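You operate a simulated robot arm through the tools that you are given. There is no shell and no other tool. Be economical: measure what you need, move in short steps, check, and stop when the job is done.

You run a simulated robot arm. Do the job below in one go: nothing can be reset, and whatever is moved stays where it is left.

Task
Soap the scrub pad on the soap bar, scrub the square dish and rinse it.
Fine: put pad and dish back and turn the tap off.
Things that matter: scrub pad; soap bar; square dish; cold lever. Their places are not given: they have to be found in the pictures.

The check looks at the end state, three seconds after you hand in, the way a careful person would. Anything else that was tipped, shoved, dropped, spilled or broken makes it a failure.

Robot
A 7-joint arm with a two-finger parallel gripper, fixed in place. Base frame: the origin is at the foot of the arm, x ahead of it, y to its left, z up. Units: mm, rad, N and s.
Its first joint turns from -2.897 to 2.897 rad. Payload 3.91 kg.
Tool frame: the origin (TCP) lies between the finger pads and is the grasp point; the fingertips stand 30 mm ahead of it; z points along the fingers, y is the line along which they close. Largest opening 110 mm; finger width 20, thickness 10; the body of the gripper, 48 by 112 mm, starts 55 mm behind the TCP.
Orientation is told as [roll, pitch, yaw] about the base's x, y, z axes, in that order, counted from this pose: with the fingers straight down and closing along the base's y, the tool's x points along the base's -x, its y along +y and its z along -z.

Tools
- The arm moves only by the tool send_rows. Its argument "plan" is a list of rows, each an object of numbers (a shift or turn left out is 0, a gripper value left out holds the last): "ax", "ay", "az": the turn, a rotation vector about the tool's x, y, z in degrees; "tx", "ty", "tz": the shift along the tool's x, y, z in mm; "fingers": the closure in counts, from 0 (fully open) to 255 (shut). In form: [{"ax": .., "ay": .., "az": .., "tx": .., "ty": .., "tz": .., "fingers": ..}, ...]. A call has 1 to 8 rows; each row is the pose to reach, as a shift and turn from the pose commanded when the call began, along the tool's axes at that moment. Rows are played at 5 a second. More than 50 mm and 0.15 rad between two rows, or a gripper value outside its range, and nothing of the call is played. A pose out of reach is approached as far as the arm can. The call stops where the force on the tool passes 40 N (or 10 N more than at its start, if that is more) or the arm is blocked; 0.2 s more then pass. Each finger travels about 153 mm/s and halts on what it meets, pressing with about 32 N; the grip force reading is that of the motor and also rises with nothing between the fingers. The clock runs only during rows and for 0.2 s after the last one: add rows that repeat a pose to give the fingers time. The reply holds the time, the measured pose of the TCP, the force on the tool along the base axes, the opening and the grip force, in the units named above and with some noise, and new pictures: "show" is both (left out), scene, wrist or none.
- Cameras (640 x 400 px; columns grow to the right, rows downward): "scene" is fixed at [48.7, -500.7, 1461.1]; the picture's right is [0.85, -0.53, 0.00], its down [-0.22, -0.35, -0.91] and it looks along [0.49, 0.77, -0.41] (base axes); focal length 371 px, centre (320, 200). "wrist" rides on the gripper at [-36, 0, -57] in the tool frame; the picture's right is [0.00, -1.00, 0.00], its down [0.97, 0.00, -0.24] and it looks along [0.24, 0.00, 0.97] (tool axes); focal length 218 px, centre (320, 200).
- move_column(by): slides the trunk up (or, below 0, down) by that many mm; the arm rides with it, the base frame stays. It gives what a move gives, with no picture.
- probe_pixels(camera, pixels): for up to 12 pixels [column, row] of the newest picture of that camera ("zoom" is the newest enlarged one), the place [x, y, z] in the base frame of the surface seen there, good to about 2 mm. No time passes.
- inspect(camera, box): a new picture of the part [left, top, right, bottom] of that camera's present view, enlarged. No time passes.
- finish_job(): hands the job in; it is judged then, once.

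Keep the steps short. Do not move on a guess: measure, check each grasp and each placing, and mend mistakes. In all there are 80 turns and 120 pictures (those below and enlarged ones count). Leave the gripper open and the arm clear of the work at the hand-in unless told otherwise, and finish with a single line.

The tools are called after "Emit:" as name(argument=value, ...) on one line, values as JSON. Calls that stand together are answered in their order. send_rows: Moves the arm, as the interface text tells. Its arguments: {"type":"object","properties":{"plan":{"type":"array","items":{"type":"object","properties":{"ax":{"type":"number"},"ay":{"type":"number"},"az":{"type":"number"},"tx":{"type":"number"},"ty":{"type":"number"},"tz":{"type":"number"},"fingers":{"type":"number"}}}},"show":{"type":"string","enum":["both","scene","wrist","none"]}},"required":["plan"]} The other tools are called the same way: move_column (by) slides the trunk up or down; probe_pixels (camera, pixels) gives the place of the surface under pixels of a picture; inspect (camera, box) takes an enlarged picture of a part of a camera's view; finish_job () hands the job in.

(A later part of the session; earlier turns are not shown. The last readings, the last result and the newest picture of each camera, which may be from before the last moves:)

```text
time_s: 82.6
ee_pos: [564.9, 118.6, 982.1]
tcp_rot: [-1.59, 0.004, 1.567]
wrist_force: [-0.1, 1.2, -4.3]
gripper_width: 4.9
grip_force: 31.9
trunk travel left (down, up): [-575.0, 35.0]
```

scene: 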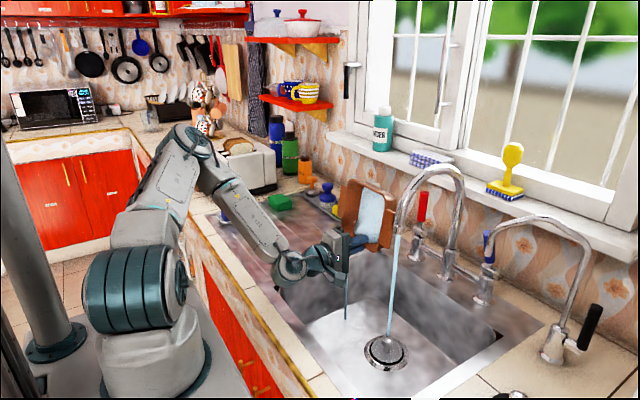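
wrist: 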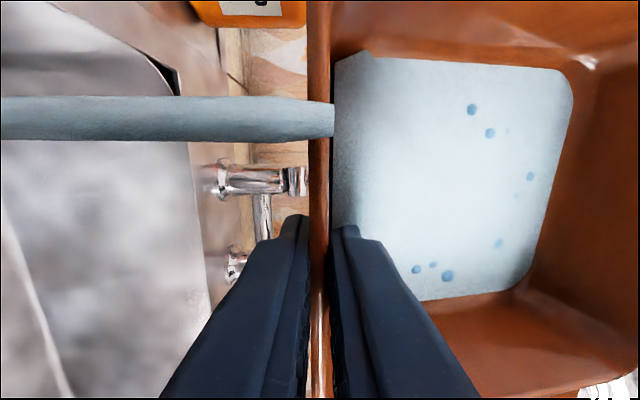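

Nearly empty, and the stream is thinning. I'll hold once more.

Emit:
send_rows(plan=[{}, {}, {}, {}, {}, {}, {}, {}], show="none")

Emit:
send_rows(plan=[{}, {}, {}, {}, {}, {}, {}, {}], show="wrist")

```text
time_s: 84.4
ee_pos: [565.4, 118.2, 981.3]
tcp_rot: [-1.591, 0.003, 1.566]
wrist_force: [0.1, -0.2, -4.0]
gripper_width: 4.8
grip_force: 31.9
trunk travel left (down, up): [-575.0, 35.0]
```

```text
time_s: 86.2
ee_pos: [564.3, 118.3, 980.8]
tcp_rot: [-1.589, 0.003, 1.565]
wrist_force: [-1.1, 0.9, -4.3]
gripper_width: 4.6
grip_force: 31.9
trunk travel left (down, up): [-575.0, 35.0]
```

wrist: 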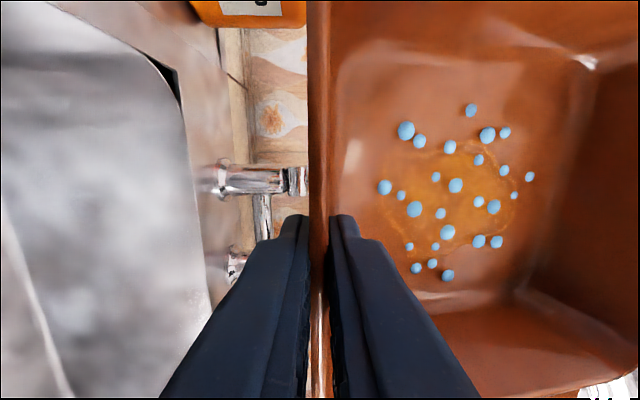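

The water is out, but I see droplets and a faint yellowish patch. I'll zoom in.

Emit:
inspect(camera="wrist", box=[340, 60, 580, 300])

```text
1.67 times, centred on (460, 180) of wrist
```

zoom: 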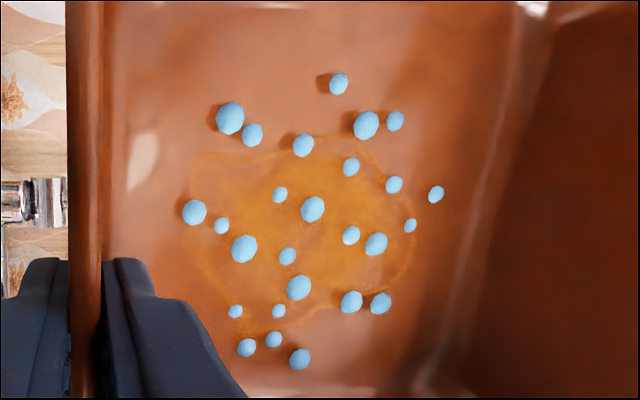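

A faint remnant of the stain remains, so the dish needs another scrub. I'll bring it back: untilt, carry it over its place, and lower to just above the board.

Emit:
send_rows(plan=[{"ax": -6.7, "ty": 3.3, "tz": -8.3}, {"ax": -13.4, "ty": 6.6, "tz": -16.6}, {"ax": -20, "ty": 10, "tz": -25}, {"ax": -26.7, "ty": 13.3, "tz": -33.3}, {"ax": -33.4, "ty": 16.6, "tz": -41.6}, {"ax": -40, "ty": 20, "tz": -50}], show="none")

Emit:
send_rows(plan=[{"ax": -6.7, "ty": 0.2, "tz": -4}, {"ax": -13.4, "ty": 0.3, "tz": -8}, {"ax": -20, "ty": 0.5, "tz": -12.5}, {"ax": -26.7, "ty": 0.6, "tz": -17}, {"ax": -33.4, "ty": 0.8, "tz": -21}, {"ax": -40, "ty": 0.9, "tz": -25}], show="none")

Emit:
send_rows(plan=[{"tx": -16, "ty": 6, "tz": -1}, {"tx": -54, "ty": 19, "tz": -4}, {"tx": -95, "ty": 34, "tz": -7}, {"tx": -136, "ty": 49, "tz": -9.5}, {"tx": -177, "ty": 64, "tz": -12.5}, {"tx": -218, "ty": 79, "tz": -15.3}, {"tx": -257, "ty": 92.5, "tz": -18}, {"tx": -273, "ty": 98.5, "tz": -19.1}], show="scene")

```text
time_s: 87.6
ee_pos: [513.0, 118.3, 960.6]
tcp_rot: [-0.891, 0.004, 1.564]
wrist_force: [0.7, -0.3, -5.2]
gripper_width: 4.9
grip_force: 32.2
trunk travel left (down, up): [-575.0, 35.0]
```

```text
time_s: 89.0
ee_pos: [494.1, 117.7, 977.5]
tcp_rot: [-0.191, 0.006, 1.564]
wrist_force: [-0.2, -0.8, -4.7]
gripper_width: 4.7
grip_force: 32.2
trunk travel left (down, up): [-575.0, 35.0]
```

```text
time_s: 90.8
ee_pos: [394.8, 394.4, 975.9]
tcp_rot: [-0.194, 0.004, 1.564]
wrist_force: [0.7, 1.2, -3.6]
gripper_width: 4.8
grip_force: 31.9
trunk travel left (down, up): [-575.0, 35.0]
```

scene: 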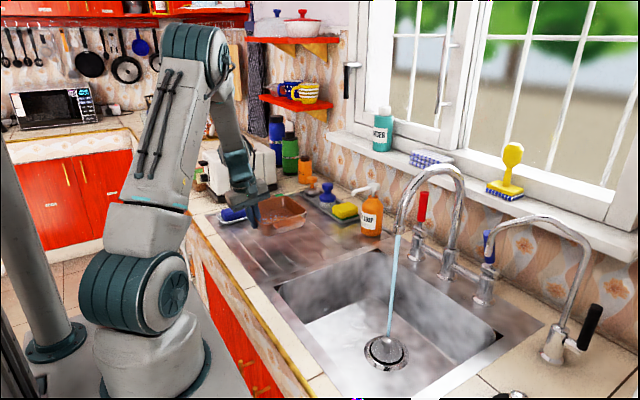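

Above the place at (394.8,394.4). I'll lower to z≈911 with a small y correction, release, and retreat up with the tool untilted.

Emit:
send_rows(plan=[{"tx": 1, "ty": 4, "tz": 20}, {"tx": 2.5, "ty": 8, "tz": 40}, {"tx": 2.5, "ty": 10.5, "tz": 54}, {"tx": 2.5, "ty": 12, "tz": 61.5}, {"tx": 2.5, "ty": 12.5, "tz": 64.2}, {"tx": 2.5, "ty": 12.5, "tz": 64.2}], show="none")

Emit:
send_rows(plan=[{"fingers": 171}, {"fingers": 171}, {"tz": -12}, {"tz": -35}, {"tz": -65, "ax": -4}, {"tz": -100, "ax": -11}], show="wrist")

```text
time_s: 92.2
ee_pos: [395.1, 389.3, 910.3]
tcp_rot: [-0.197, 0.0, 1.567]
wrist_force: [0.3, 0.5, 22.4]
gripper_width: 4.6
grip_force: 32.6
trunk travel left (down, up): [-575.0, 35.0]
```

```text
time_s: 93.6
ee_pos: [375.8, 387.4, 1009.3]
tcp_rot: [0.0, 0.002, 1.566]
wrist_force: [0.2, 0.1, -0.7]
gripper_width: 36.4
grip_force: 0.0
trunk travel left (down, up): [-575.0, 35.0]
```

wrist: 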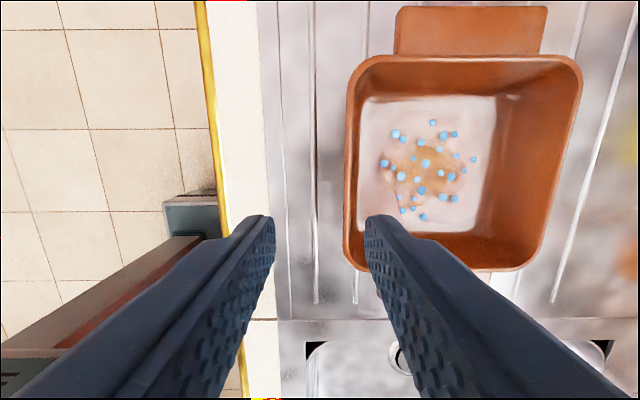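

The dish is placed. Next is the pad again: transit to the tilted pre-grasp pose.

Emit:
send_rows(plan=[{"ay": -5, "tx": -24, "ty": -27, "tz": -5, "fingers": 65}, {"ay": -10, "tx": -48, "ty": -53, "tz": -10}, {"ay": -15, "tx": -72, "ty": -80, "tz": -10}, {"ay": -20, "tx": -97, "ty": -107, "tz": -5}, {"ay": -25, "tx": -121, "ty": -133, "tz": 5}, {"ay": -30, "tx": -145, "ty": -160, "tz": 20}, {"ay": -35, "tx": -169, "ty": -187, "tz": 40}, {"ay": -40, "tx": -193.5, "ty": -213, "tz": 60}], show="wrist")

```text
time_s: 95.4
ee_pos: [592.4, 583.1, 949.0]
tcp_rot: [-0.003, -0.696, 1.568]
wrist_force: [0.7, -0.1, 0.3]
gripper_width: 82.1
grip_force: 0.1
trunk travel left (down, up): [-575.0, 35.0]
```

wrist: 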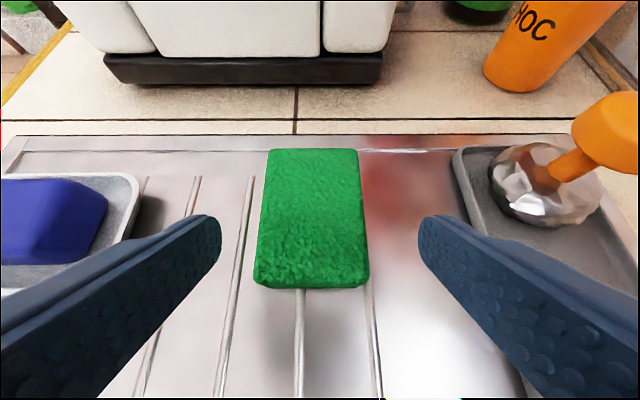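

Pad is slightly left of centre. I'll shift 4 mm, advance, close, and lift slowly.

Emit:
send_rows(plan=[{"ty": 4, "tx": 1, "tz": 20}, {"ty": 4, "tx": 2, "tz": 40}, {"ty": 4, "tx": 3, "tz": 55}, {"ty": 4, "tx": 3, "tz": 63}, {"ty": 4, "tx": 3, "tz": 63}], show="none")

Emit:
send_rows(plan=[{"fingers": 255}, {}, {}, {}, {}, {"tx": -1.3, "tz": -1.5}, {"tx": -3.2, "tz": -3.8}, {"tx": -5.2, "tz": -6.2}], show="none")

Emit:
send_rows(plan=[{"tx": -3, "tz": -3.6}, {"tx": -8, "tz": -9.5}, {"tx": -15, "tz": -17.9}, {"tx": -23, "tz": -27.4}, {"tx": -32, "tz": -38}, {"tx": -42, "tz": -50}, {"tx": -52, "tz": -62}], show="wrist")

```text
time_s: 96.6
ee_pos: [588.3, 619.8, 899.4]
tcp_rot: [-0.004, -0.696, 1.566]
wrist_force: [-0.9, -5.3, 9.8]
gripper_width: 82.0
grip_force: 0.4
trunk travel left (down, up): [-575.0, 35.0]
```

```text
time_s: 98.4
ee_pos: [587.0, 619.6, 903.6]
tcp_rot: [-0.003, -0.695, 1.567]
wrist_force: [-0.1, 0.0, -0.5]
gripper_width: 58.9
grip_force: 31.9
trunk travel left (down, up): [-575.0, 35.0]
```

```text
time_s: 100.0
ee_pos: [586.8, 620.6, 988.1]
tcp_rot: [-0.004, -0.696, 1.567]
wrist_force: [-0.7, -0.3, 0.4]
gripper_width: 58.5
grip_force: 32.5
trunk travel left (down, up): [-575.0, 35.0]
```

wrist: 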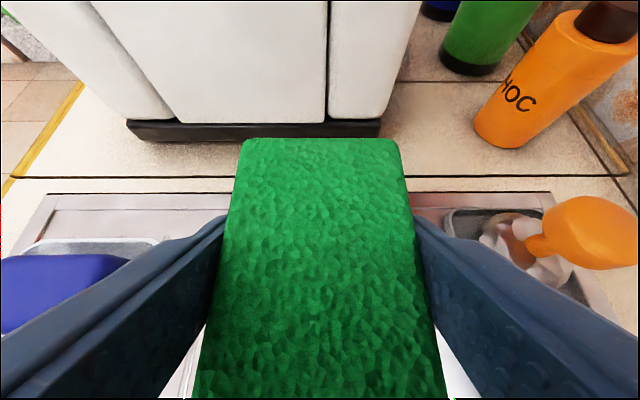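

Held. Next I'll move over the soap and lower to just above it.

Emit:
send_rows(plan=[{"ty": 25, "tx": -1, "tz": 1}, {"ty": 62, "tx": -3, "tz": 3}, {"ty": 100, "tx": -5, "tz": 4}, {"ty": 138, "tx": -7, "tz": 6}, {"ty": 168, "tx": -8.7, "tz": 7.3}, {"ty": 178, "tx": -8.7, "tz": 7.3}], show="none")

Emit:
send_rows(plan=[{"tx": 10, "tz": 12}, {"tx": 20, "tz": 24}, {"tx": 27, "tz": 32}, {"tx": 30, "tz": 36}, {"tx": 30, "tz": 36}], show="none")

Emit:
send_rows(plan=[{"tx": 0.6, "tz": 0.8}, {"tx": 0.6, "tz": 0.8}], show="none")

```text
time_s: 101.4
ee_pos: [408.4, 632.6, 986.7]
tcp_rot: [-0.004, -0.694, 1.566]
wrist_force: [0.3, 0.8, 0.0]
gripper_width: 59.0
grip_force: 32.5
trunk travel left (down, up): [-575.0, 35.0]
```

```text
time_s: 102.6
ee_pos: [410.0, 630.8, 938.2]
tcp_rot: [-0.004, -0.695, 1.568]
wrist_force: [-0.3, 0.8, 0.3]
gripper_width: 59.0
grip_force: 31.8
trunk travel left (down, up): [-575.0, 35.0]
```

```text
time_s: 103.2
ee_pos: [409.9, 632.7, 939.1]
tcp_rot: [-0.004, -0.694, 1.567]
wrist_force: [-0.6, -1.2, 2.5]
gripper_width: 58.9
grip_force: 32.2
trunk travel left (down, up): [-575.0, 35.0]
```

Contact at 2.5 N. I'll press 0.8 mm, stroke twice through, lift, carry to the dish and lower to just above its floor.

Emit:
send_rows(plan=[{"tx": 0.5, "tz": 0.6}, {"tx": 0.5, "tz": 0.6, "ty": 6}, {"tx": 0.5, "tz": 0.6, "ty": -2}, {"tx": 0.5, "tz": 0.6, "ty": -10}, {"tx": 0.5, "tz": 0.6, "ty": -2}, {"tx": 0.5, "tz": 0.6, "ty": 6}, {"tx": 0.5, "tz": 0.6, "ty": -4}, {"tx": 0.5, "tz": 0.6, "ty": -10}], show="none")

Emit:
send_rows(plan=[{"ty": 8}, {"ty": 16}, {"ty": 8}, {"ty": 0}, {"ty": 8}, {"ty": 16}, {"ty": 8}, {"ty": 10}], show="none")

Emit:
send_rows(plan=[{"tx": -1.3, "tz": -1.5}, {"tx": -5, "tz": -6}, {"tx": -11, "tz": -13}, {"tx": -19, "tz": -23}, {"tx": -29, "tz": -34}, {"tx": -38.6, "tz": -46}], show="scene")

Emit:
send_rows(plan=[{"ty": -9, "tx": 28, "tz": -23}, {"ty": -18, "tx": 57, "tz": -48}, {"ty": -28, "tx": 90, "tz": -76}, {"ty": -38, "tx": 124, "tz": -104}, {"ty": -48, "tx": 157, "tz": -132}, {"ty": -55, "tx": 188.4, "tz": -158.2}, {"ty": -55, "tx": 188.4, "tz": -158.2}], show="wrist")

```text
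time_s: 105.0
ee_pos: [417.2, 632.6, 937.6]
tcp_rot: [-0.005, -0.697, 1.568]
wrist_force: [-4.4, 2.0, 11.9]
gripper_width: 59.0
grip_force: 32.2
trunk travel left (down, up): [-575.0, 35.0]
```

```text
time_s: 106.8
ee_pos: [408.9, 632.1, 937.6]
tcp_rot: [-0.004, -0.696, 1.568]
wrist_force: [-1.3, -3.2, 15.8]
gripper_width: 58.9
grip_force: 32.3
trunk travel left (down, up): [-575.0, 35.0]
```

```text
time_s: 108.2
ee_pos: [409.0, 632.9, 996.8]
tcp_rot: [-0.002, -0.695, 1.567]
wrist_force: [0.0, 0.3, -0.3]
gripper_width: 58.9
grip_force: 31.9
trunk travel left (down, up): [-575.0, 35.0]
```

scene: 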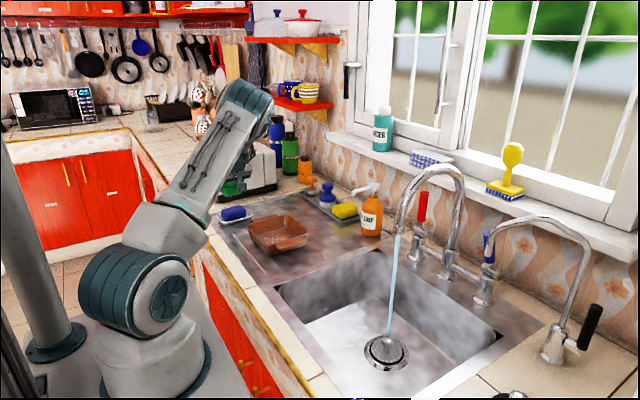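

```text
time_s: 109.8
ee_pos: [459.0, 384.0, 999.1]
tcp_rot: [-0.004, -0.693, 1.568]
wrist_force: [-0.6, 0.2, -0.8]
gripper_width: 58.9
grip_force: 31.9
trunk travel left (down, up): [-575.0, 35.0]
```

wrist: 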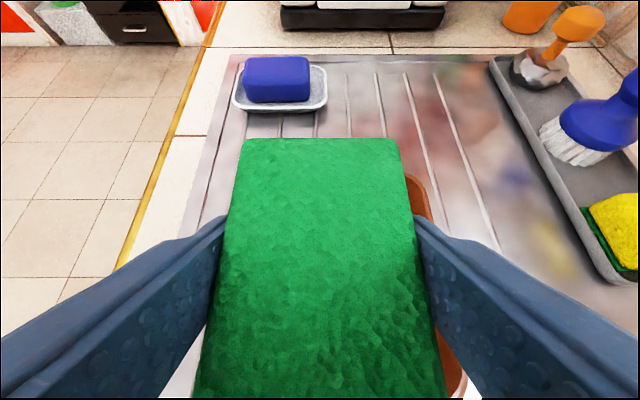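

I'm over the dish, 6 mm short in x. I'll shift, lower onto the floor to light contact, and scrub much longer this time, then lift and look.

Emit:
send_rows(plan=[{"ty": -6, "tx": 16, "tz": 19}, {"ty": -6, "tx": 32, "tz": 38}, {"ty": -6, "tx": 45, "tz": 53.6}, {"ty": -6, "tx": 54, "tz": 64.3}, {"ty": -6, "tx": 58, "tz": 69}, {"ty": -6, "tx": 59.8, "tz": 71.2}, {"ty": -6, "tx": 60.3, "tz": 71.9}, {"ty": -6, "tx": 60.3, "tz": 71.9}], show="none")

Emit:
send_rows(plan=[{"ty": 8}, {"ty": 8, "tx": -8, "tz": 6.7}, {"ty": -8, "tx": -8, "tz": 6.7}, {"ty": -8}, {"ty": -8, "tx": 8, "tz": -6.7}, {"ty": 8, "tx": 8, "tz": -6.7}, {"ty": 8}, {"ty": 0}], show="none")

Emit:
send_rows(plan=[{"tx": 0.2, "tz": 0.3, "ty": 8}, {"ty": -8, "tx": 0.2, "tz": 0.3}, {"ty": 8, "tx": -7.8, "tz": 7}, {"ty": -8, "tx": -7.8, "tz": 7}, {"ty": 8, "tx": 0.2, "tz": 0.3}, {"ty": -8, "tx": 8.2, "tz": -6.4}, {"ty": 8, "tx": 8.2, "tz": -6.4}, {"ty": 0, "tx": 0.2, "tz": 0.3}], show="none")

Emit:
send_rows(plan=[{"tx": -8, "tz": 6.7}, {"tx": 8, "tz": -6.7}, {"tx": -8, "tz": 6.7, "ty": 6}, {"tx": 8, "tz": -6.7, "ty": 6}, {"tx": -8, "tz": 6.7, "ty": -6}, {"tx": 8, "tz": -6.7, "ty": -6}, {"tx": -8, "tz": 6.7}, {}], show="none")

Emit:
send_rows(plan=[{"ty": 8}, {"ty": -8}, {"ty": 8, "tx": -8, "tz": 6.7}, {"ty": -8, "tx": -8, "tz": 6.7}, {"ty": 8}, {"ty": -8, "tx": 8, "tz": -6.7}, {"ty": 8, "tx": 8, "tz": -6.7}, {"ty": 0}], show="none")

Emit:
send_rows(plan=[{"tx": -8, "tz": 6.7}, {"tx": 8, "tz": -6.7}, {"tx": -8, "tz": 6.7, "ty": 6}, {"tx": 8, "tz": -6.7, "ty": 6}, {"tx": -8, "tz": 6.7, "ty": -6}, {"tx": 8, "tz": -6.7, "ty": -6}, {"tx": -8, "tz": 6.7}, {}], show="none")

Emit:
send_rows(plan=[{"tx": -2, "tz": -2.3}, {"tx": -8, "tz": -9.5}, {"tx": -19, "tz": -23}, {"tx": -32, "tz": -38}, {"tx": -45, "tz": -53.6}, {"tx": -56, "tz": -67}], show="scene")

Emit:
inspect(camera="scene", box=[240, 200, 320, 260])

```text
time_s: 111.6
ee_pos: [468.4, 385.1, 904.3]
tcp_rot: [-0.004, -0.695, 1.565]
wrist_force: [1.1, -1.6, 6.9]
gripper_width: 58.9
grip_force: 32.1
trunk travel left (down, up): [-575.0, 35.0]
```

```text
time_s: 113.4
ee_pos: [466.6, 387.1, 904.3]
tcp_rot: [-0.003, -0.696, 1.571]
wrist_force: [-8.1, -0.5, 22.5]
gripper_width: 59.0
grip_force: 31.6
trunk travel left (down, up): [-575.0, 35.0]
```

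```text
time_s: 115.2
ee_pos: [465.6, 385.6, 907.1]
tcp_rot: [-0.004, -0.697, 1.569]
wrist_force: [0.2, -9.1, 33.6]
gripper_width: 59.1
grip_force: 32.0
trunk travel left (down, up): [-575.0, 35.0]
```

```text
time_s: 117.0
ee_pos: [466.2, 390.9, 905.6]
tcp_rot: [-0.006, -0.7, 1.572]
wrist_force: [6.6, 8.5, 29.6]
gripper_width: 59.1
grip_force: 32.2
trunk travel left (down, up): [-575.0, 35.0]
```

```text
time_s: 117.9
ee_pos: [464.8, 397.4, 905.2]
tcp_rot: [-0.011, -0.698, 1.57]
wrist_force: [3.2, -3.0, 18.5]
gripper_width: 58.9
grip_force: 32.1
trunk travel left (down, up): [-575.0, 35.0]
stopped in row 4: the force on the tool passed its limit (the readings are from after the stop); the commanded pose is now the measured one
```

```text
time_s: 118.9
ee_pos: [458.8, 397.2, 905.6]
tcp_rot: [-0.014, -0.706, 1.571]
wrist_force: [0.3, -1.3, 5.3]
gripper_width: 58.8
grip_force: 32.3
trunk travel left (down, up): [-575.0, 35.0]
stopped in row 4: the force on the tool passed its limit (the readings are from after the stop); the commanded pose is now the measured one
```

```text
time_s: 120.3
ee_pos: [459.6, 396.6, 992.1]
tcp_rot: [-0.013, -0.705, 1.57]
wrist_force: [0.6, -0.2, -0.7]
gripper_width: 58.9
grip_force: 31.8
trunk travel left (down, up): [-575.0, 35.0]
```

scene: 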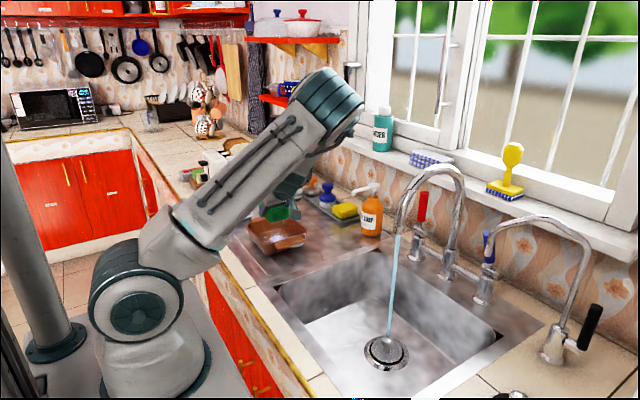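

```text
6.67 times, centred on (280, 230) of scene
```

zoom: 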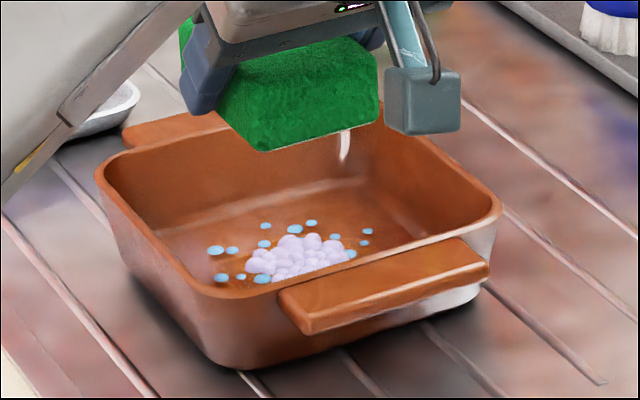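

Only small suds and droplets remain, with no yellow. I'll return the pad to its place, release, retreat, and go above the dish's near wall.

Emit:
send_rows(plan=[{"ty": -18, "tx": -25, "tz": 21}, {"ty": -40, "tx": -54, "tz": 45}, {"ty": -62, "tx": -84, "tz": 70}, {"ty": -84, "tx": -114, "tz": 96}, {"ty": -108, "tx": -146, "tz": 122}, {"ty": -127.5, "tx": -172, "tz": 144.4}, {"ty": -127.5, "tx": -172, "tz": 144.4}], show="none")

Emit:
send_rows(plan=[{"tx": 16, "tz": 19}, {"tx": 32, "tz": 38}, {"tx": 46, "tz": 55}, {"tx": 55, "tz": 65.5}, {"tx": 57.5, "tz": 68.5}, {"tx": 58.8, "tz": 70}, {"tx": 59.4, "tz": 70.8}], show="none")

Emit:
send_rows(plan=[{"fingers": 65}, {"fingers": 65}, {"fingers": 65}, {"tz": -15}, {"tz": -35}, {"tz": -65}, {"tz": -100}, {"tz": -140}], show="wrist")

```text
time_s: 121.9
ee_pos: [587.9, 616.6, 991.1]
tcp_rot: [-0.011, -0.701, 1.568]
wrist_force: [0.4, -0.1, 0.1]
gripper_width: 59.3
grip_force: 32.7
trunk travel left (down, up): [-575.0, 35.0]
```

```text
time_s: 123.5
ee_pos: [589.6, 620.6, 902.2]
tcp_rot: [-0.012, -0.705, 1.573]
wrist_force: [0.0, -0.3, -1.2]
gripper_width: 58.8
grip_force: 32.7
trunk travel left (down, up): [-575.0, 35.0]
```

```text
time_s: 125.3
ee_pos: [588.7, 528.9, 1009.5]
tcp_rot: [-0.01, -0.703, 1.566]
wrist_force: [-0.4, -0.5, 0.1]
gripper_width: 81.9
grip_force: 0.0
trunk travel left (down, up): [-575.0, 35.0]
```

wrist: 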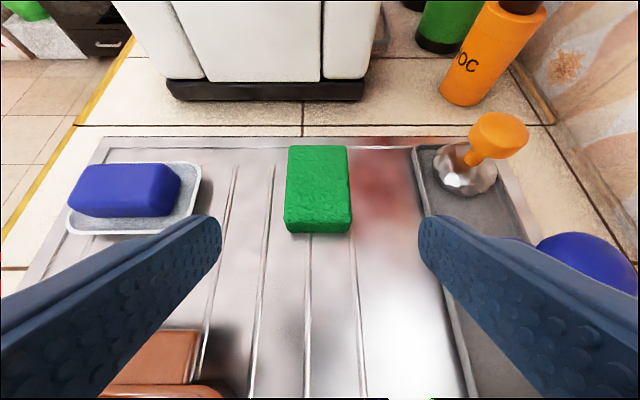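

The pad lies flat in its spot. I'll go above the dish's near wall and probe where the rim is.

Emit:
send_rows(plan=[{"ay": 5, "tx": 14, "ty": 24, "tz": -10, "fingers": 171}, {"ay": 10, "tx": 28, "ty": 48, "tz": -20}, {"ay": 15, "tx": 42, "ty": 72, "tz": -30}, {"ay": 20, "tx": 56, "ty": 95, "tz": -40}, {"ay": 25, "tx": 70, "ty": 119, "tz": -50}, {"ay": 30, "tx": 84, "ty": 143, "tz": -60}, {"ay": 35, "tx": 98, "ty": 167, "tz": -70}, {"ay": 40.2, "tx": 111, "ty": 190.7, "tz": -80}], show="wrist")

Emit:
send_rows(plan=[{}], show="none")

Emit:
probe_pixels(camera="wrist", pixels=[[304, 200], [308, 200], [312, 200], [316, 200], [320, 200], [324, 200], [308, 130], [312, 130], [316, 130], [320, 130], [324, 130], [430, 62]])

```text
time_s: 127.1
ee_pos: [394.7, 396.3, 994.1]
tcp_rot: [-0.01, 0.0, 1.562]
wrist_force: [0.5, 0.0, -0.2]
gripper_width: 36.0
grip_force: 0.1
trunk travel left (down, up): [-575.0, 35.0]
```

wrist: 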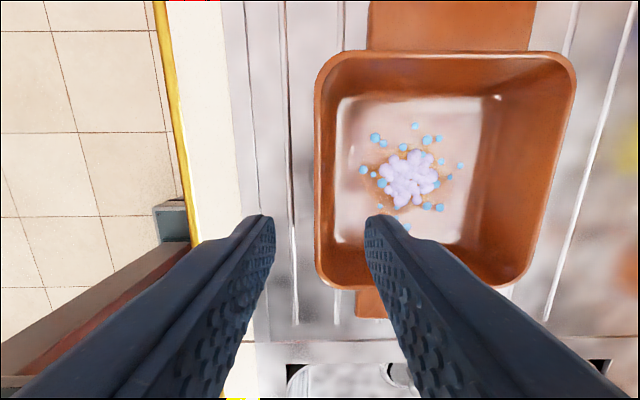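

```text
time_s: 127.5
ee_pos: [394.0, 396.4, 996.0]
tcp_rot: [-0.008, 0.001, 1.562]
wrist_force: [-1.0, 0.5, -1.1]
gripper_width: 36.1
grip_force: 0.0
trunk travel left (down, up): [-575.0, 35.0]
```

```text
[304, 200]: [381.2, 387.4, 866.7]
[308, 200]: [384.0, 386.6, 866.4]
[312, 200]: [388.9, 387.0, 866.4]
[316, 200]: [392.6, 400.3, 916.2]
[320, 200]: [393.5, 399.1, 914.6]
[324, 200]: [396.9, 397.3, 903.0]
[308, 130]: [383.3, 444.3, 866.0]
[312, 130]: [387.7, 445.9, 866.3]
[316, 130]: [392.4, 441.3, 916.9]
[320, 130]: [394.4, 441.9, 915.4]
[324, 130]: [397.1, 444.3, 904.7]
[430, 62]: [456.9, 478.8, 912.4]
```

Before gripping, I'll zoom on the dish floor, then tilt 11°, lower onto the wall and close.

Emit:
inspect(camera="wrist", box=[330, 90, 490, 250])

Emit:
send_rows(plan=[{"ax": 5.5, "tx": 1.2, "tz": 10}, {"ax": 11, "tx": 2.4, "tz": 30}, {"ax": 11, "tx": 2.4, "tz": 55}, {"ax": 11, "tx": 2.4, "tz": 75}, {"ax": 11, "tx": 2.4, "tz": 85.5}, {"ax": 11, "tx": 2.4, "tz": 85.5}], show="none")

Emit:
send_rows(plan=[{"fingers": 255}, {}, {}, {}], show="none")

```text
2.50 times, centred on (410, 170) of wrist
```

zoom: 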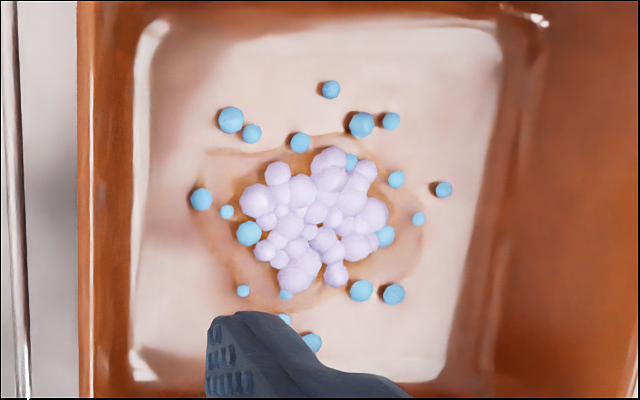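

```text
time_s: 128.9
ee_pos: [397.0, 392.4, 910.5]
tcp_rot: [-0.2, -0.001, 1.563]
wrist_force: [0.6, -0.1, -0.6]
gripper_width: 36.2
grip_force: 0.2
trunk travel left (down, up): [-575.0, 35.0]
```

```text
time_s: 129.9
ee_pos: [397.4, 392.8, 909.6]
tcp_rot: [-0.202, -0.001, 1.563]
wrist_force: [0.2, 0.0, 0.2]
gripper_width: 4.6
grip_force: 31.9
trunk travel left (down, up): [-575.0, 35.0]
```

A very faint outline of the stain is still visible, so I'll do one more soap-and-scrub. I'll release the wall, retreat, fetch the pad along the known path and hover over the soap.

Emit:
send_rows(plan=[{"fingers": 171}, {"fingers": 171}, {"tz": -12}, {"tz": -35}, {"tz": -65, "ax": -4}, {"tz": -100, "ax": -11.4}], show="none")

Emit:
send_rows(plan=[{"ay": -5, "tx": -24, "ty": -26, "tz": -5, "fingers": 65}, {"ay": -10, "tx": -48, "ty": -52, "tz": -10}, {"ay": -15, "tx": -72, "ty": -79, "tz": -10}, {"ay": -20, "tx": -96, "ty": -105, "tz": -5}, {"ay": -25, "tx": -120, "ty": -131, "tz": 5}, {"ay": -30, "tx": -144, "ty": -158, "tz": 20}, {"ay": -35, "tx": -167, "ty": -184, "tz": 40}, {"ay": -40, "tx": -190, "ty": -210, "tz": 60}], show="none")

Emit:
send_rows(plan=[{"tz": 20}, {"tz": 40}, {"tx": 0.5, "tz": 54}, {"tx": 0.5, "tz": 61}, {"tx": 0.5, "tz": 61}], show="wrist")

Emit:
send_rows(plan=[{"fingers": 255}, {}, {}, {}, {}, {"tx": -1.3, "tz": -1.5}, {"tx": -3.2, "tz": -3.8}, {"tx": -5.2, "tz": -6.2}], show="none")

Emit:
send_rows(plan=[{"tx": -3, "tz": -3.6}, {"tx": -8, "tz": -9.5}, {"tx": -15, "tz": -17.9}, {"tx": -23, "tz": -27.4}, {"tx": -32, "tz": -38}, {"tx": -42, "tz": -50}, {"tx": -52, "tz": -62}], show="none")

Emit:
send_rows(plan=[{"ty": 25, "tx": -1, "tz": 1}, {"ty": 62, "tx": -3, "tz": 3}, {"ty": 100, "tx": -5, "tz": 4}, {"ty": 138, "tx": -7, "tz": 5}, {"ty": 168, "tx": -7.5, "tz": 6}, {"ty": 180, "tx": -7.5, "tz": 6}, {"ty": 180, "tx": -7.5, "tz": 6}], show="wrist")

```text
time_s: 131.3
ee_pos: [377.2, 392.1, 1010.2]
tcp_rot: [0.001, -0.002, 1.563]
wrist_force: [0.3, 0.5, -0.1]
gripper_width: 36.2
grip_force: 0.1
trunk travel left (down, up): [-575.0, 35.0]
```

```text
time_s: 133.1
ee_pos: [585.4, 582.5, 949.8]
tcp_rot: [-0.001, -0.7, 1.564]
wrist_force: [0.2, 0.1, 0.5]
gripper_width: 81.9
grip_force: 0.0
trunk travel left (down, up): [-575.0, 35.0]
```

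```text
time_s: 134.3
ee_pos: [587.4, 622.0, 903.3]
tcp_rot: [-0.002, -0.701, 1.565]
wrist_force: [-1.0, 0.4, 0.1]
gripper_width: 82.1
grip_force: 0.0
trunk travel left (down, up): [-575.0, 35.0]
```

wrist: 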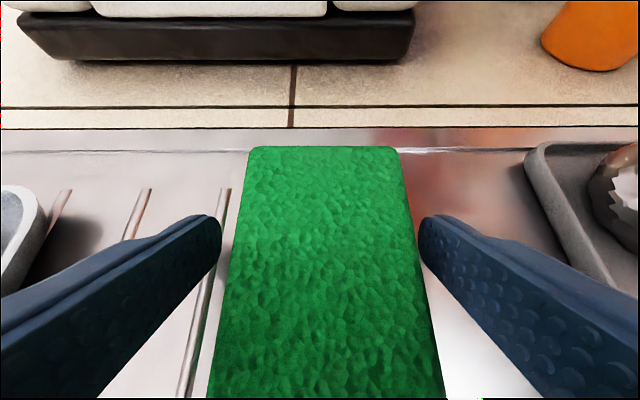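

```text
time_s: 136.1
ee_pos: [587.3, 620.5, 910.6]
tcp_rot: [-0.002, -0.699, 1.563]
wrist_force: [0.1, 0.0, 0.1]
gripper_width: 58.7
grip_force: 31.8
trunk travel left (down, up): [-575.0, 35.0]
```

```text
time_s: 137.7
ee_pos: [587.4, 619.8, 989.8]
tcp_rot: [-0.004, -0.698, 1.564]
wrist_force: [0.2, -0.3, 0.2]
gripper_width: 58.7
grip_force: 31.9
trunk travel left (down, up): [-575.0, 35.0]
```

```text
time_s: 139.3
ee_pos: [408.6, 632.6, 994.0]
tcp_rot: [-0.003, -0.699, 1.564]
wrist_force: [0.3, 0.4, -0.3]
gripper_width: 59.0
grip_force: 32.2
trunk travel left (down, up): [-575.0, 35.0]
```

wrist: 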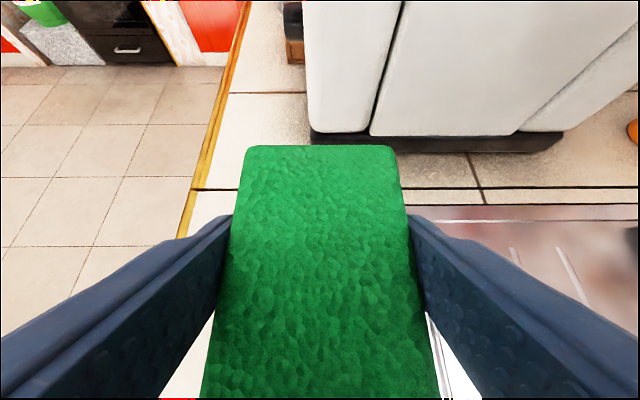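

The pad is held about 3.5 mm lower in the fingers than before, so soap contact should be near z 943 and dish floor near 909.5. I'll rub the soap, carry over, scrub, lift and look.

Emit:
send_rows(plan=[{"tx": 10, "tz": 12}, {"tx": 20, "tz": 24}, {"tx": 27, "tz": 32}, {"tx": 30.6, "tz": 36.5}, {"tx": 31.5, "tz": 37.5}, {"tx": 31.5, "tz": 37.5, "ty": 6}, {"tx": 31.5, "tz": 37.5, "ty": -6}, {"tx": 31.5, "tz": 37.5}], show="none")

Emit:
send_rows(plan=[{"tx": 0.4, "tz": 0.6, "ty": 6}, {"tx": 0.4, "tz": 0.6, "ty": -2}, {"tx": 0.4, "tz": 0.6, "ty": -10}, {"tx": 0.4, "tz": 0.6, "ty": -2}, {"tx": 0.8, "tz": 1.0, "ty": 6}, {"tx": 0.8, "tz": 1.0, "ty": -2}, {"tx": 0.8, "tz": 1.0, "ty": -10}, {"tx": 0.8, "tz": 1.0, "ty": 0}], show="none")

Emit:
send_rows(plan=[{"tx": -1.3, "tz": -1.5}, {"tx": -5, "tz": -6}, {"tx": -11, "tz": -13}, {"tx": -19, "tz": -23}, {"tx": -29, "tz": -34}, {"tx": -36.7, "tz": -43.7}], show="none")

Emit:
send_rows(plan=[{"ty": -9, "tx": 28, "tz": -23}, {"ty": -18, "tx": 57, "tz": -48}, {"ty": -29, "tx": 90, "tz": -76}, {"ty": -40, "tx": 124, "tz": -104}, {"ty": -51, "tx": 157, "tz": -132}, {"ty": -61, "tx": 187.7, "tz": -157.5}, {"ty": -61, "tx": 187.7, "tz": -157.5}], show="wrist")

Emit:
send_rows(plan=[{"tx": 16, "tz": 19}, {"tx": 32, "tz": 38}, {"tx": 45, "tz": 53.6}, {"tx": 53, "tz": 63}, {"tx": 56, "tz": 66.6}, {"tx": 57.4, "tz": 68.3}, {"tx": 57.4, "tz": 68.3}], show="none")

Emit:
send_rows(plan=[{"ty": 8}, {"ty": 8, "tx": -8, "tz": 6.7}, {"ty": -8, "tx": -8, "tz": 6.7}, {"ty": -8}, {"ty": -8, "tx": 8, "tz": -6.7}, {"ty": 8, "tx": 8, "tz": -6.7}, {"ty": 8}, {"ty": 0}], show="none")

```text
time_s: 141.1
ee_pos: [406.5, 632.5, 943.5]
tcp_rot: [0.0, -0.701, 1.565]
wrist_force: [1.3, 0.8, -0.7]
gripper_width: 58.8
grip_force: 32.2
trunk travel left (down, up): [-575.0, 35.0]
```

```text
time_s: 142.9
ee_pos: [407.7, 631.5, 942.5]
tcp_rot: [-0.002, -0.7, 1.562]
wrist_force: [0.4, -1.4, 2.5]
gripper_width: 58.9
grip_force: 31.9
trunk travel left (down, up): [-575.0, 35.0]
```

```text
time_s: 144.3
ee_pos: [408.3, 630.9, 999.1]
tcp_rot: [-0.001, -0.7, 1.562]
wrist_force: [-0.4, 0.4, -0.2]
gripper_width: 58.8
grip_force: 32.2
trunk travel left (down, up): [-575.0, 35.0]
```

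```text
time_s: 145.9
ee_pos: [465.7, 388.2, 995.5]
tcp_rot: [-0.003, -0.7, 1.566]
wrist_force: [0.7, -0.3, -0.5]
gripper_width: 58.9
grip_force: 31.9
trunk travel left (down, up): [-575.0, 35.0]
```

wrist: 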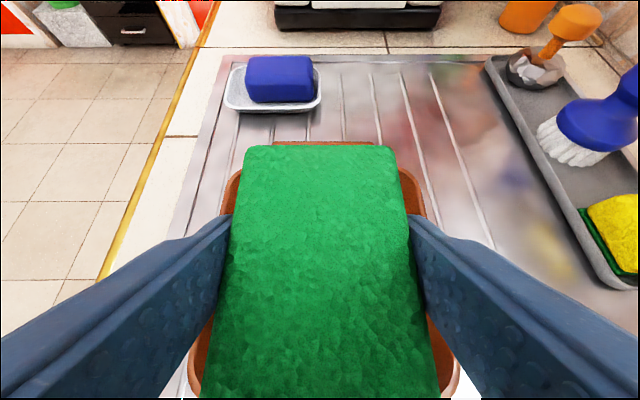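

```text
time_s: 147.5
ee_pos: [466.1, 386.9, 909.5]
tcp_rot: [-0.007, -0.701, 1.563]
wrist_force: [1.0, 0.0, 7.1]
gripper_width: 59.3
grip_force: 32.0
trunk travel left (down, up): [-575.0, 35.0]
```

```text
time_s: 149.3
ee_pos: [466.1, 386.4, 909.1]
tcp_rot: [-0.002, -0.7, 1.563]
wrist_force: [-1.3, -0.4, 3.4]
gripper_width: 58.7
grip_force: 32.0
trunk travel left (down, up): [-575.0, 35.0]
5 turns are left
```

Contact is light at 3–7 N. I'll finish the scrub with more strokes, lift, return the pad, retreat, and grip the dish wall along the known path.

Emit:
send_rows(plan=[{"ty": 7, "tx": 0.2, "tz": 0.3}, {"ty": -7, "tx": 0.2, "tz": 0.3}, {"ty": 7, "tx": -5.9, "tz": 5.4}, {"ty": -7, "tx": -5.9, "tz": 5.4}, {"ty": 7, "tx": 0.2, "tz": 0.3}, {"ty": -7, "tx": 6.3, "tz": -4.8}, {"ty": 7, "tx": 6.3, "tz": -4.8}, {"ty": 0, "tx": 0.2, "tz": 0.3}], show="none")

Emit:
send_rows(plan=[{"ty": 8}, {"ty": -8}, {"ty": 8, "tx": 5, "tz": -4.2}, {"ty": -8, "tx": 5, "tz": -4.2}, {"ty": 8, "tx": -5, "tz": 4.2}, {"ty": -8, "tx": -5, "tz": 4.2}, {"ty": 8}, {"ty": 0}], show="none")

Emit:
send_rows(plan=[{"tx": -6, "tz": 5}, {"tx": 6, "tz": -5}, {"tx": -6, "tz": 5, "ty": 6}, {"tx": 6, "tz": -5, "ty": 6}, {"tx": -6, "tz": 5, "ty": -6}, {"tx": 6, "tz": -5, "ty": -6}, {"tx": -6, "tz": 5}, {}], show="none")

Emit:
send_rows(plan=[{"ty": 7}, {"ty": -7}, {"ty": 7, "tx": -6, "tz": 5}, {"ty": -7, "tx": -6, "tz": 5}, {"ty": 7}, {"ty": -7, "tx": 6, "tz": -5}, {"ty": 7, "tx": 6, "tz": -5}, {"ty": 0}], show="none")

Emit:
send_rows(plan=[{"tx": -2, "tz": -2.3}, {"tx": -8, "tz": -9.5}, {"tx": -19, "tz": -23}, {"tx": -32, "tz": -38}, {"tx": -45, "tz": -53.6}, {"tx": -56.3, "tz": -67}], show="none")

Emit:
send_rows(plan=[{"ty": -18, "tx": -26, "tz": 22}, {"ty": -38, "tx": -56, "tz": 47}, {"ty": -59, "tx": -87, "tz": 73}, {"ty": -80, "tx": -119, "tz": 100}, {"ty": -102, "tx": -152, "tz": 127.5}, {"ty": -120.5, "tx": -179.5, "tz": 150.7}, {"ty": -120.5, "tx": -179.5, "tz": 150.7}], show="none")

Emit:
send_rows(plan=[{"tx": 16, "tz": 19}, {"tx": 32, "tz": 38}, {"tx": 46, "tz": 55}, {"tx": 55, "tz": 65.5}, {"tx": 58.5, "tz": 69.5}, {"tx": 59.8, "tz": 71.2}, {"tx": 60, "tz": 71.4}], show="none")

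Emit:
send_rows(plan=[{"fingers": 65}, {"fingers": 65}, {"fingers": 65}, {"tz": -15}, {"tz": -35}, {"tz": -65}, {"tz": -100}, {"tz": -140}], show="wrist")

Emit:
send_rows(plan=[{"ay": 5, "tx": 14, "ty": 24, "tz": -10, "fingers": 171}, {"ay": 10, "tx": 28, "ty": 48, "tz": -20}, {"ay": 15, "tx": 42, "ty": 72, "tz": -30}, {"ay": 20, "tx": 57, "ty": 95, "tz": -41}, {"ay": 25, "tx": 71, "ty": 119, "tz": -51}, {"ay": 30, "tx": 85, "ty": 143, "tz": -61}, {"ay": 35, "tx": 100, "ty": 167, "tz": -71}, {"ay": 40.2, "tx": 113.5, "ty": 190.7, "tz": -81.5}], show="wrist")

Emit:
inspect(camera="wrist", box=[330, 90, 490, 250])

Emit:
send_rows(plan=[{"ax": 5.5, "tz": 10}, {"ax": 11, "tz": 30}, {"ax": 11, "tz": 55}, {"ax": 11, "tz": 75}, {"ax": 11, "tz": 85.5}, {"ax": 11, "tz": 85.5}], show="none")

Emit:
send_rows(plan=[{"fingers": 255}, {}, {}, {}, {}], show="wrist")

```text
time_s: 151.1
ee_pos: [464.7, 385.9, 910.1]
tcp_rot: [-0.001, -0.7, 1.565]
wrist_force: [0.2, 0.4, -0.8]
gripper_width: 59.0
grip_force: 32.1
trunk travel left (down, up): [-575.0, 35.0]
```

```text
time_s: 152.9
ee_pos: [464.2, 384.6, 908.7]
tcp_rot: [-0.003, -0.701, 1.568]
wrist_force: [-5.4, -1.3, 13.0]
gripper_width: 59.1
grip_force: 31.8
trunk travel left (down, up): [-575.0, 35.0]
```

```text
time_s: 154.7
ee_pos: [465.8, 388.6, 908.5]
tcp_rot: [-0.004, -0.702, 1.567]
wrist_force: [4.4, 5.3, 16.7]
gripper_width: 58.9
grip_force: 31.7
trunk travel left (down, up): [-575.0, 35.0]
```

```text
time_s: 156.5
ee_pos: [465.8, 386.9, 909.1]
tcp_rot: [-0.003, -0.699, 1.563]
wrist_force: [-0.1, 0.7, 0.1]
gripper_width: 59.2
grip_force: 32.2
trunk travel left (down, up): [-575.0, 35.0]
```

```text
time_s: 157.9
ee_pos: [466.5, 386.5, 996.6]
tcp_rot: [-0.004, -0.7, 1.564]
wrist_force: [0.6, -1.0, 0.8]
gripper_width: 58.7
grip_force: 32.0
trunk travel left (down, up): [-575.0, 35.0]
```

```text
time_s: 159.5
ee_pos: [590.3, 620.1, 1000.2]
tcp_rot: [-0.001, -0.703, 1.563]
wrist_force: [-0.3, -0.2, 0.1]
gripper_width: 58.9
grip_force: 32.0
trunk travel left (down, up): [-575.0, 35.0]
```

```text
time_s: 161.1
ee_pos: [589.1, 618.3, 902.4]
tcp_rot: [-0.001, -0.698, 1.565]
wrist_force: [0.2, 0.7, 0.0]
gripper_width: 58.8
grip_force: 32.0
trunk travel left (down, up): [-575.0, 35.0]
```

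```text
time_s: 162.9
ee_pos: [587.1, 526.9, 1009.3]
tcp_rot: [-0.002, -0.698, 1.563]
wrist_force: [-0.5, -0.1, 0.0]
gripper_width: 81.8
grip_force: 0.1
trunk travel left (down, up): [-575.0, 35.0]
```

wrist: 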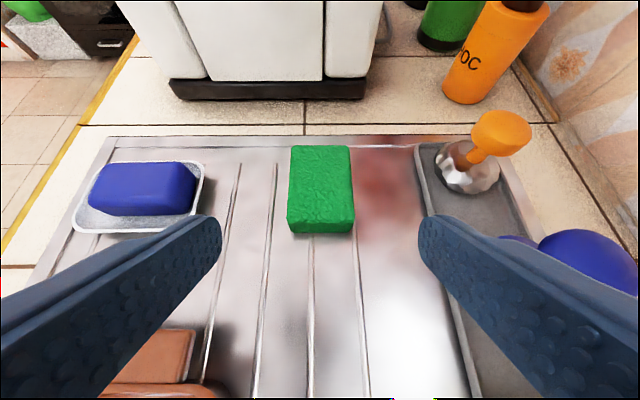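

```text
time_s: 164.7
ee_pos: [395.2, 390.7, 1000.9]
tcp_rot: [-0.003, 0.004, 1.561]
wrist_force: [-0.1, -0.2, 0.1]
gripper_width: 36.1
grip_force: 0.1
trunk travel left (down, up): [-575.0, 35.0]
```

wrist: 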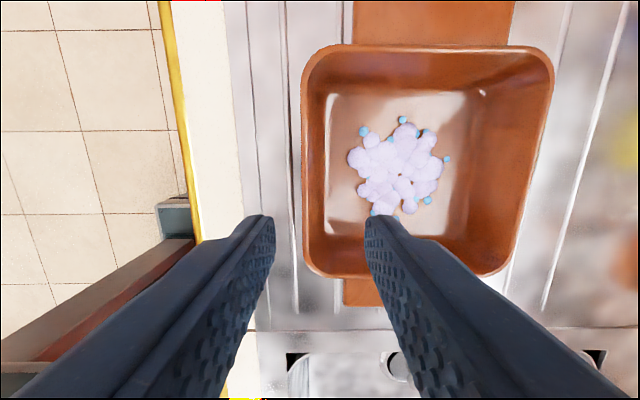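

```text
2.50 times, centred on (410, 170) of wrist
```

zoom: 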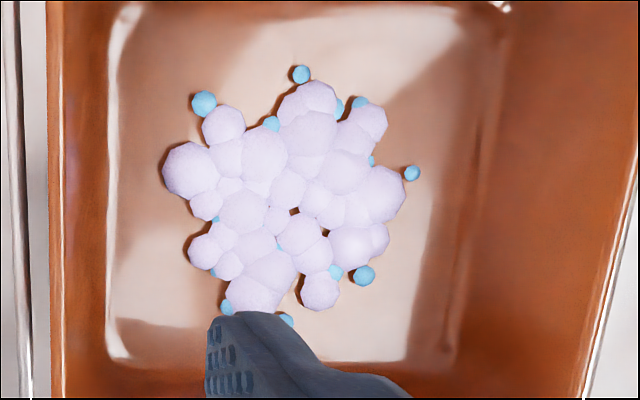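

```text
time_s: 166.1
ee_pos: [396.2, 392.5, 913.4]
tcp_rot: [-0.194, 0.003, 1.561]
wrist_force: [1.0, 0.0, 0.6]
gripper_width: 36.1
grip_force: 0.0
trunk travel left (down, up): [-575.0, 35.0]
```

```text
time_s: 167.3
ee_pos: [395.5, 391.6, 911.9]
tcp_rot: [-0.193, 0.002, 1.562]
wrist_force: [-0.9, 0.4, 0.4]
gripper_width: 4.8
grip_force: 32.0
trunk travel left (down, up): [-575.0, 35.0]
4 turns are left
```

wrist: 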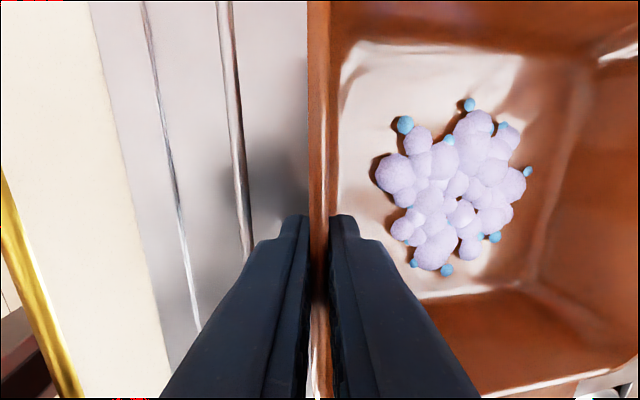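

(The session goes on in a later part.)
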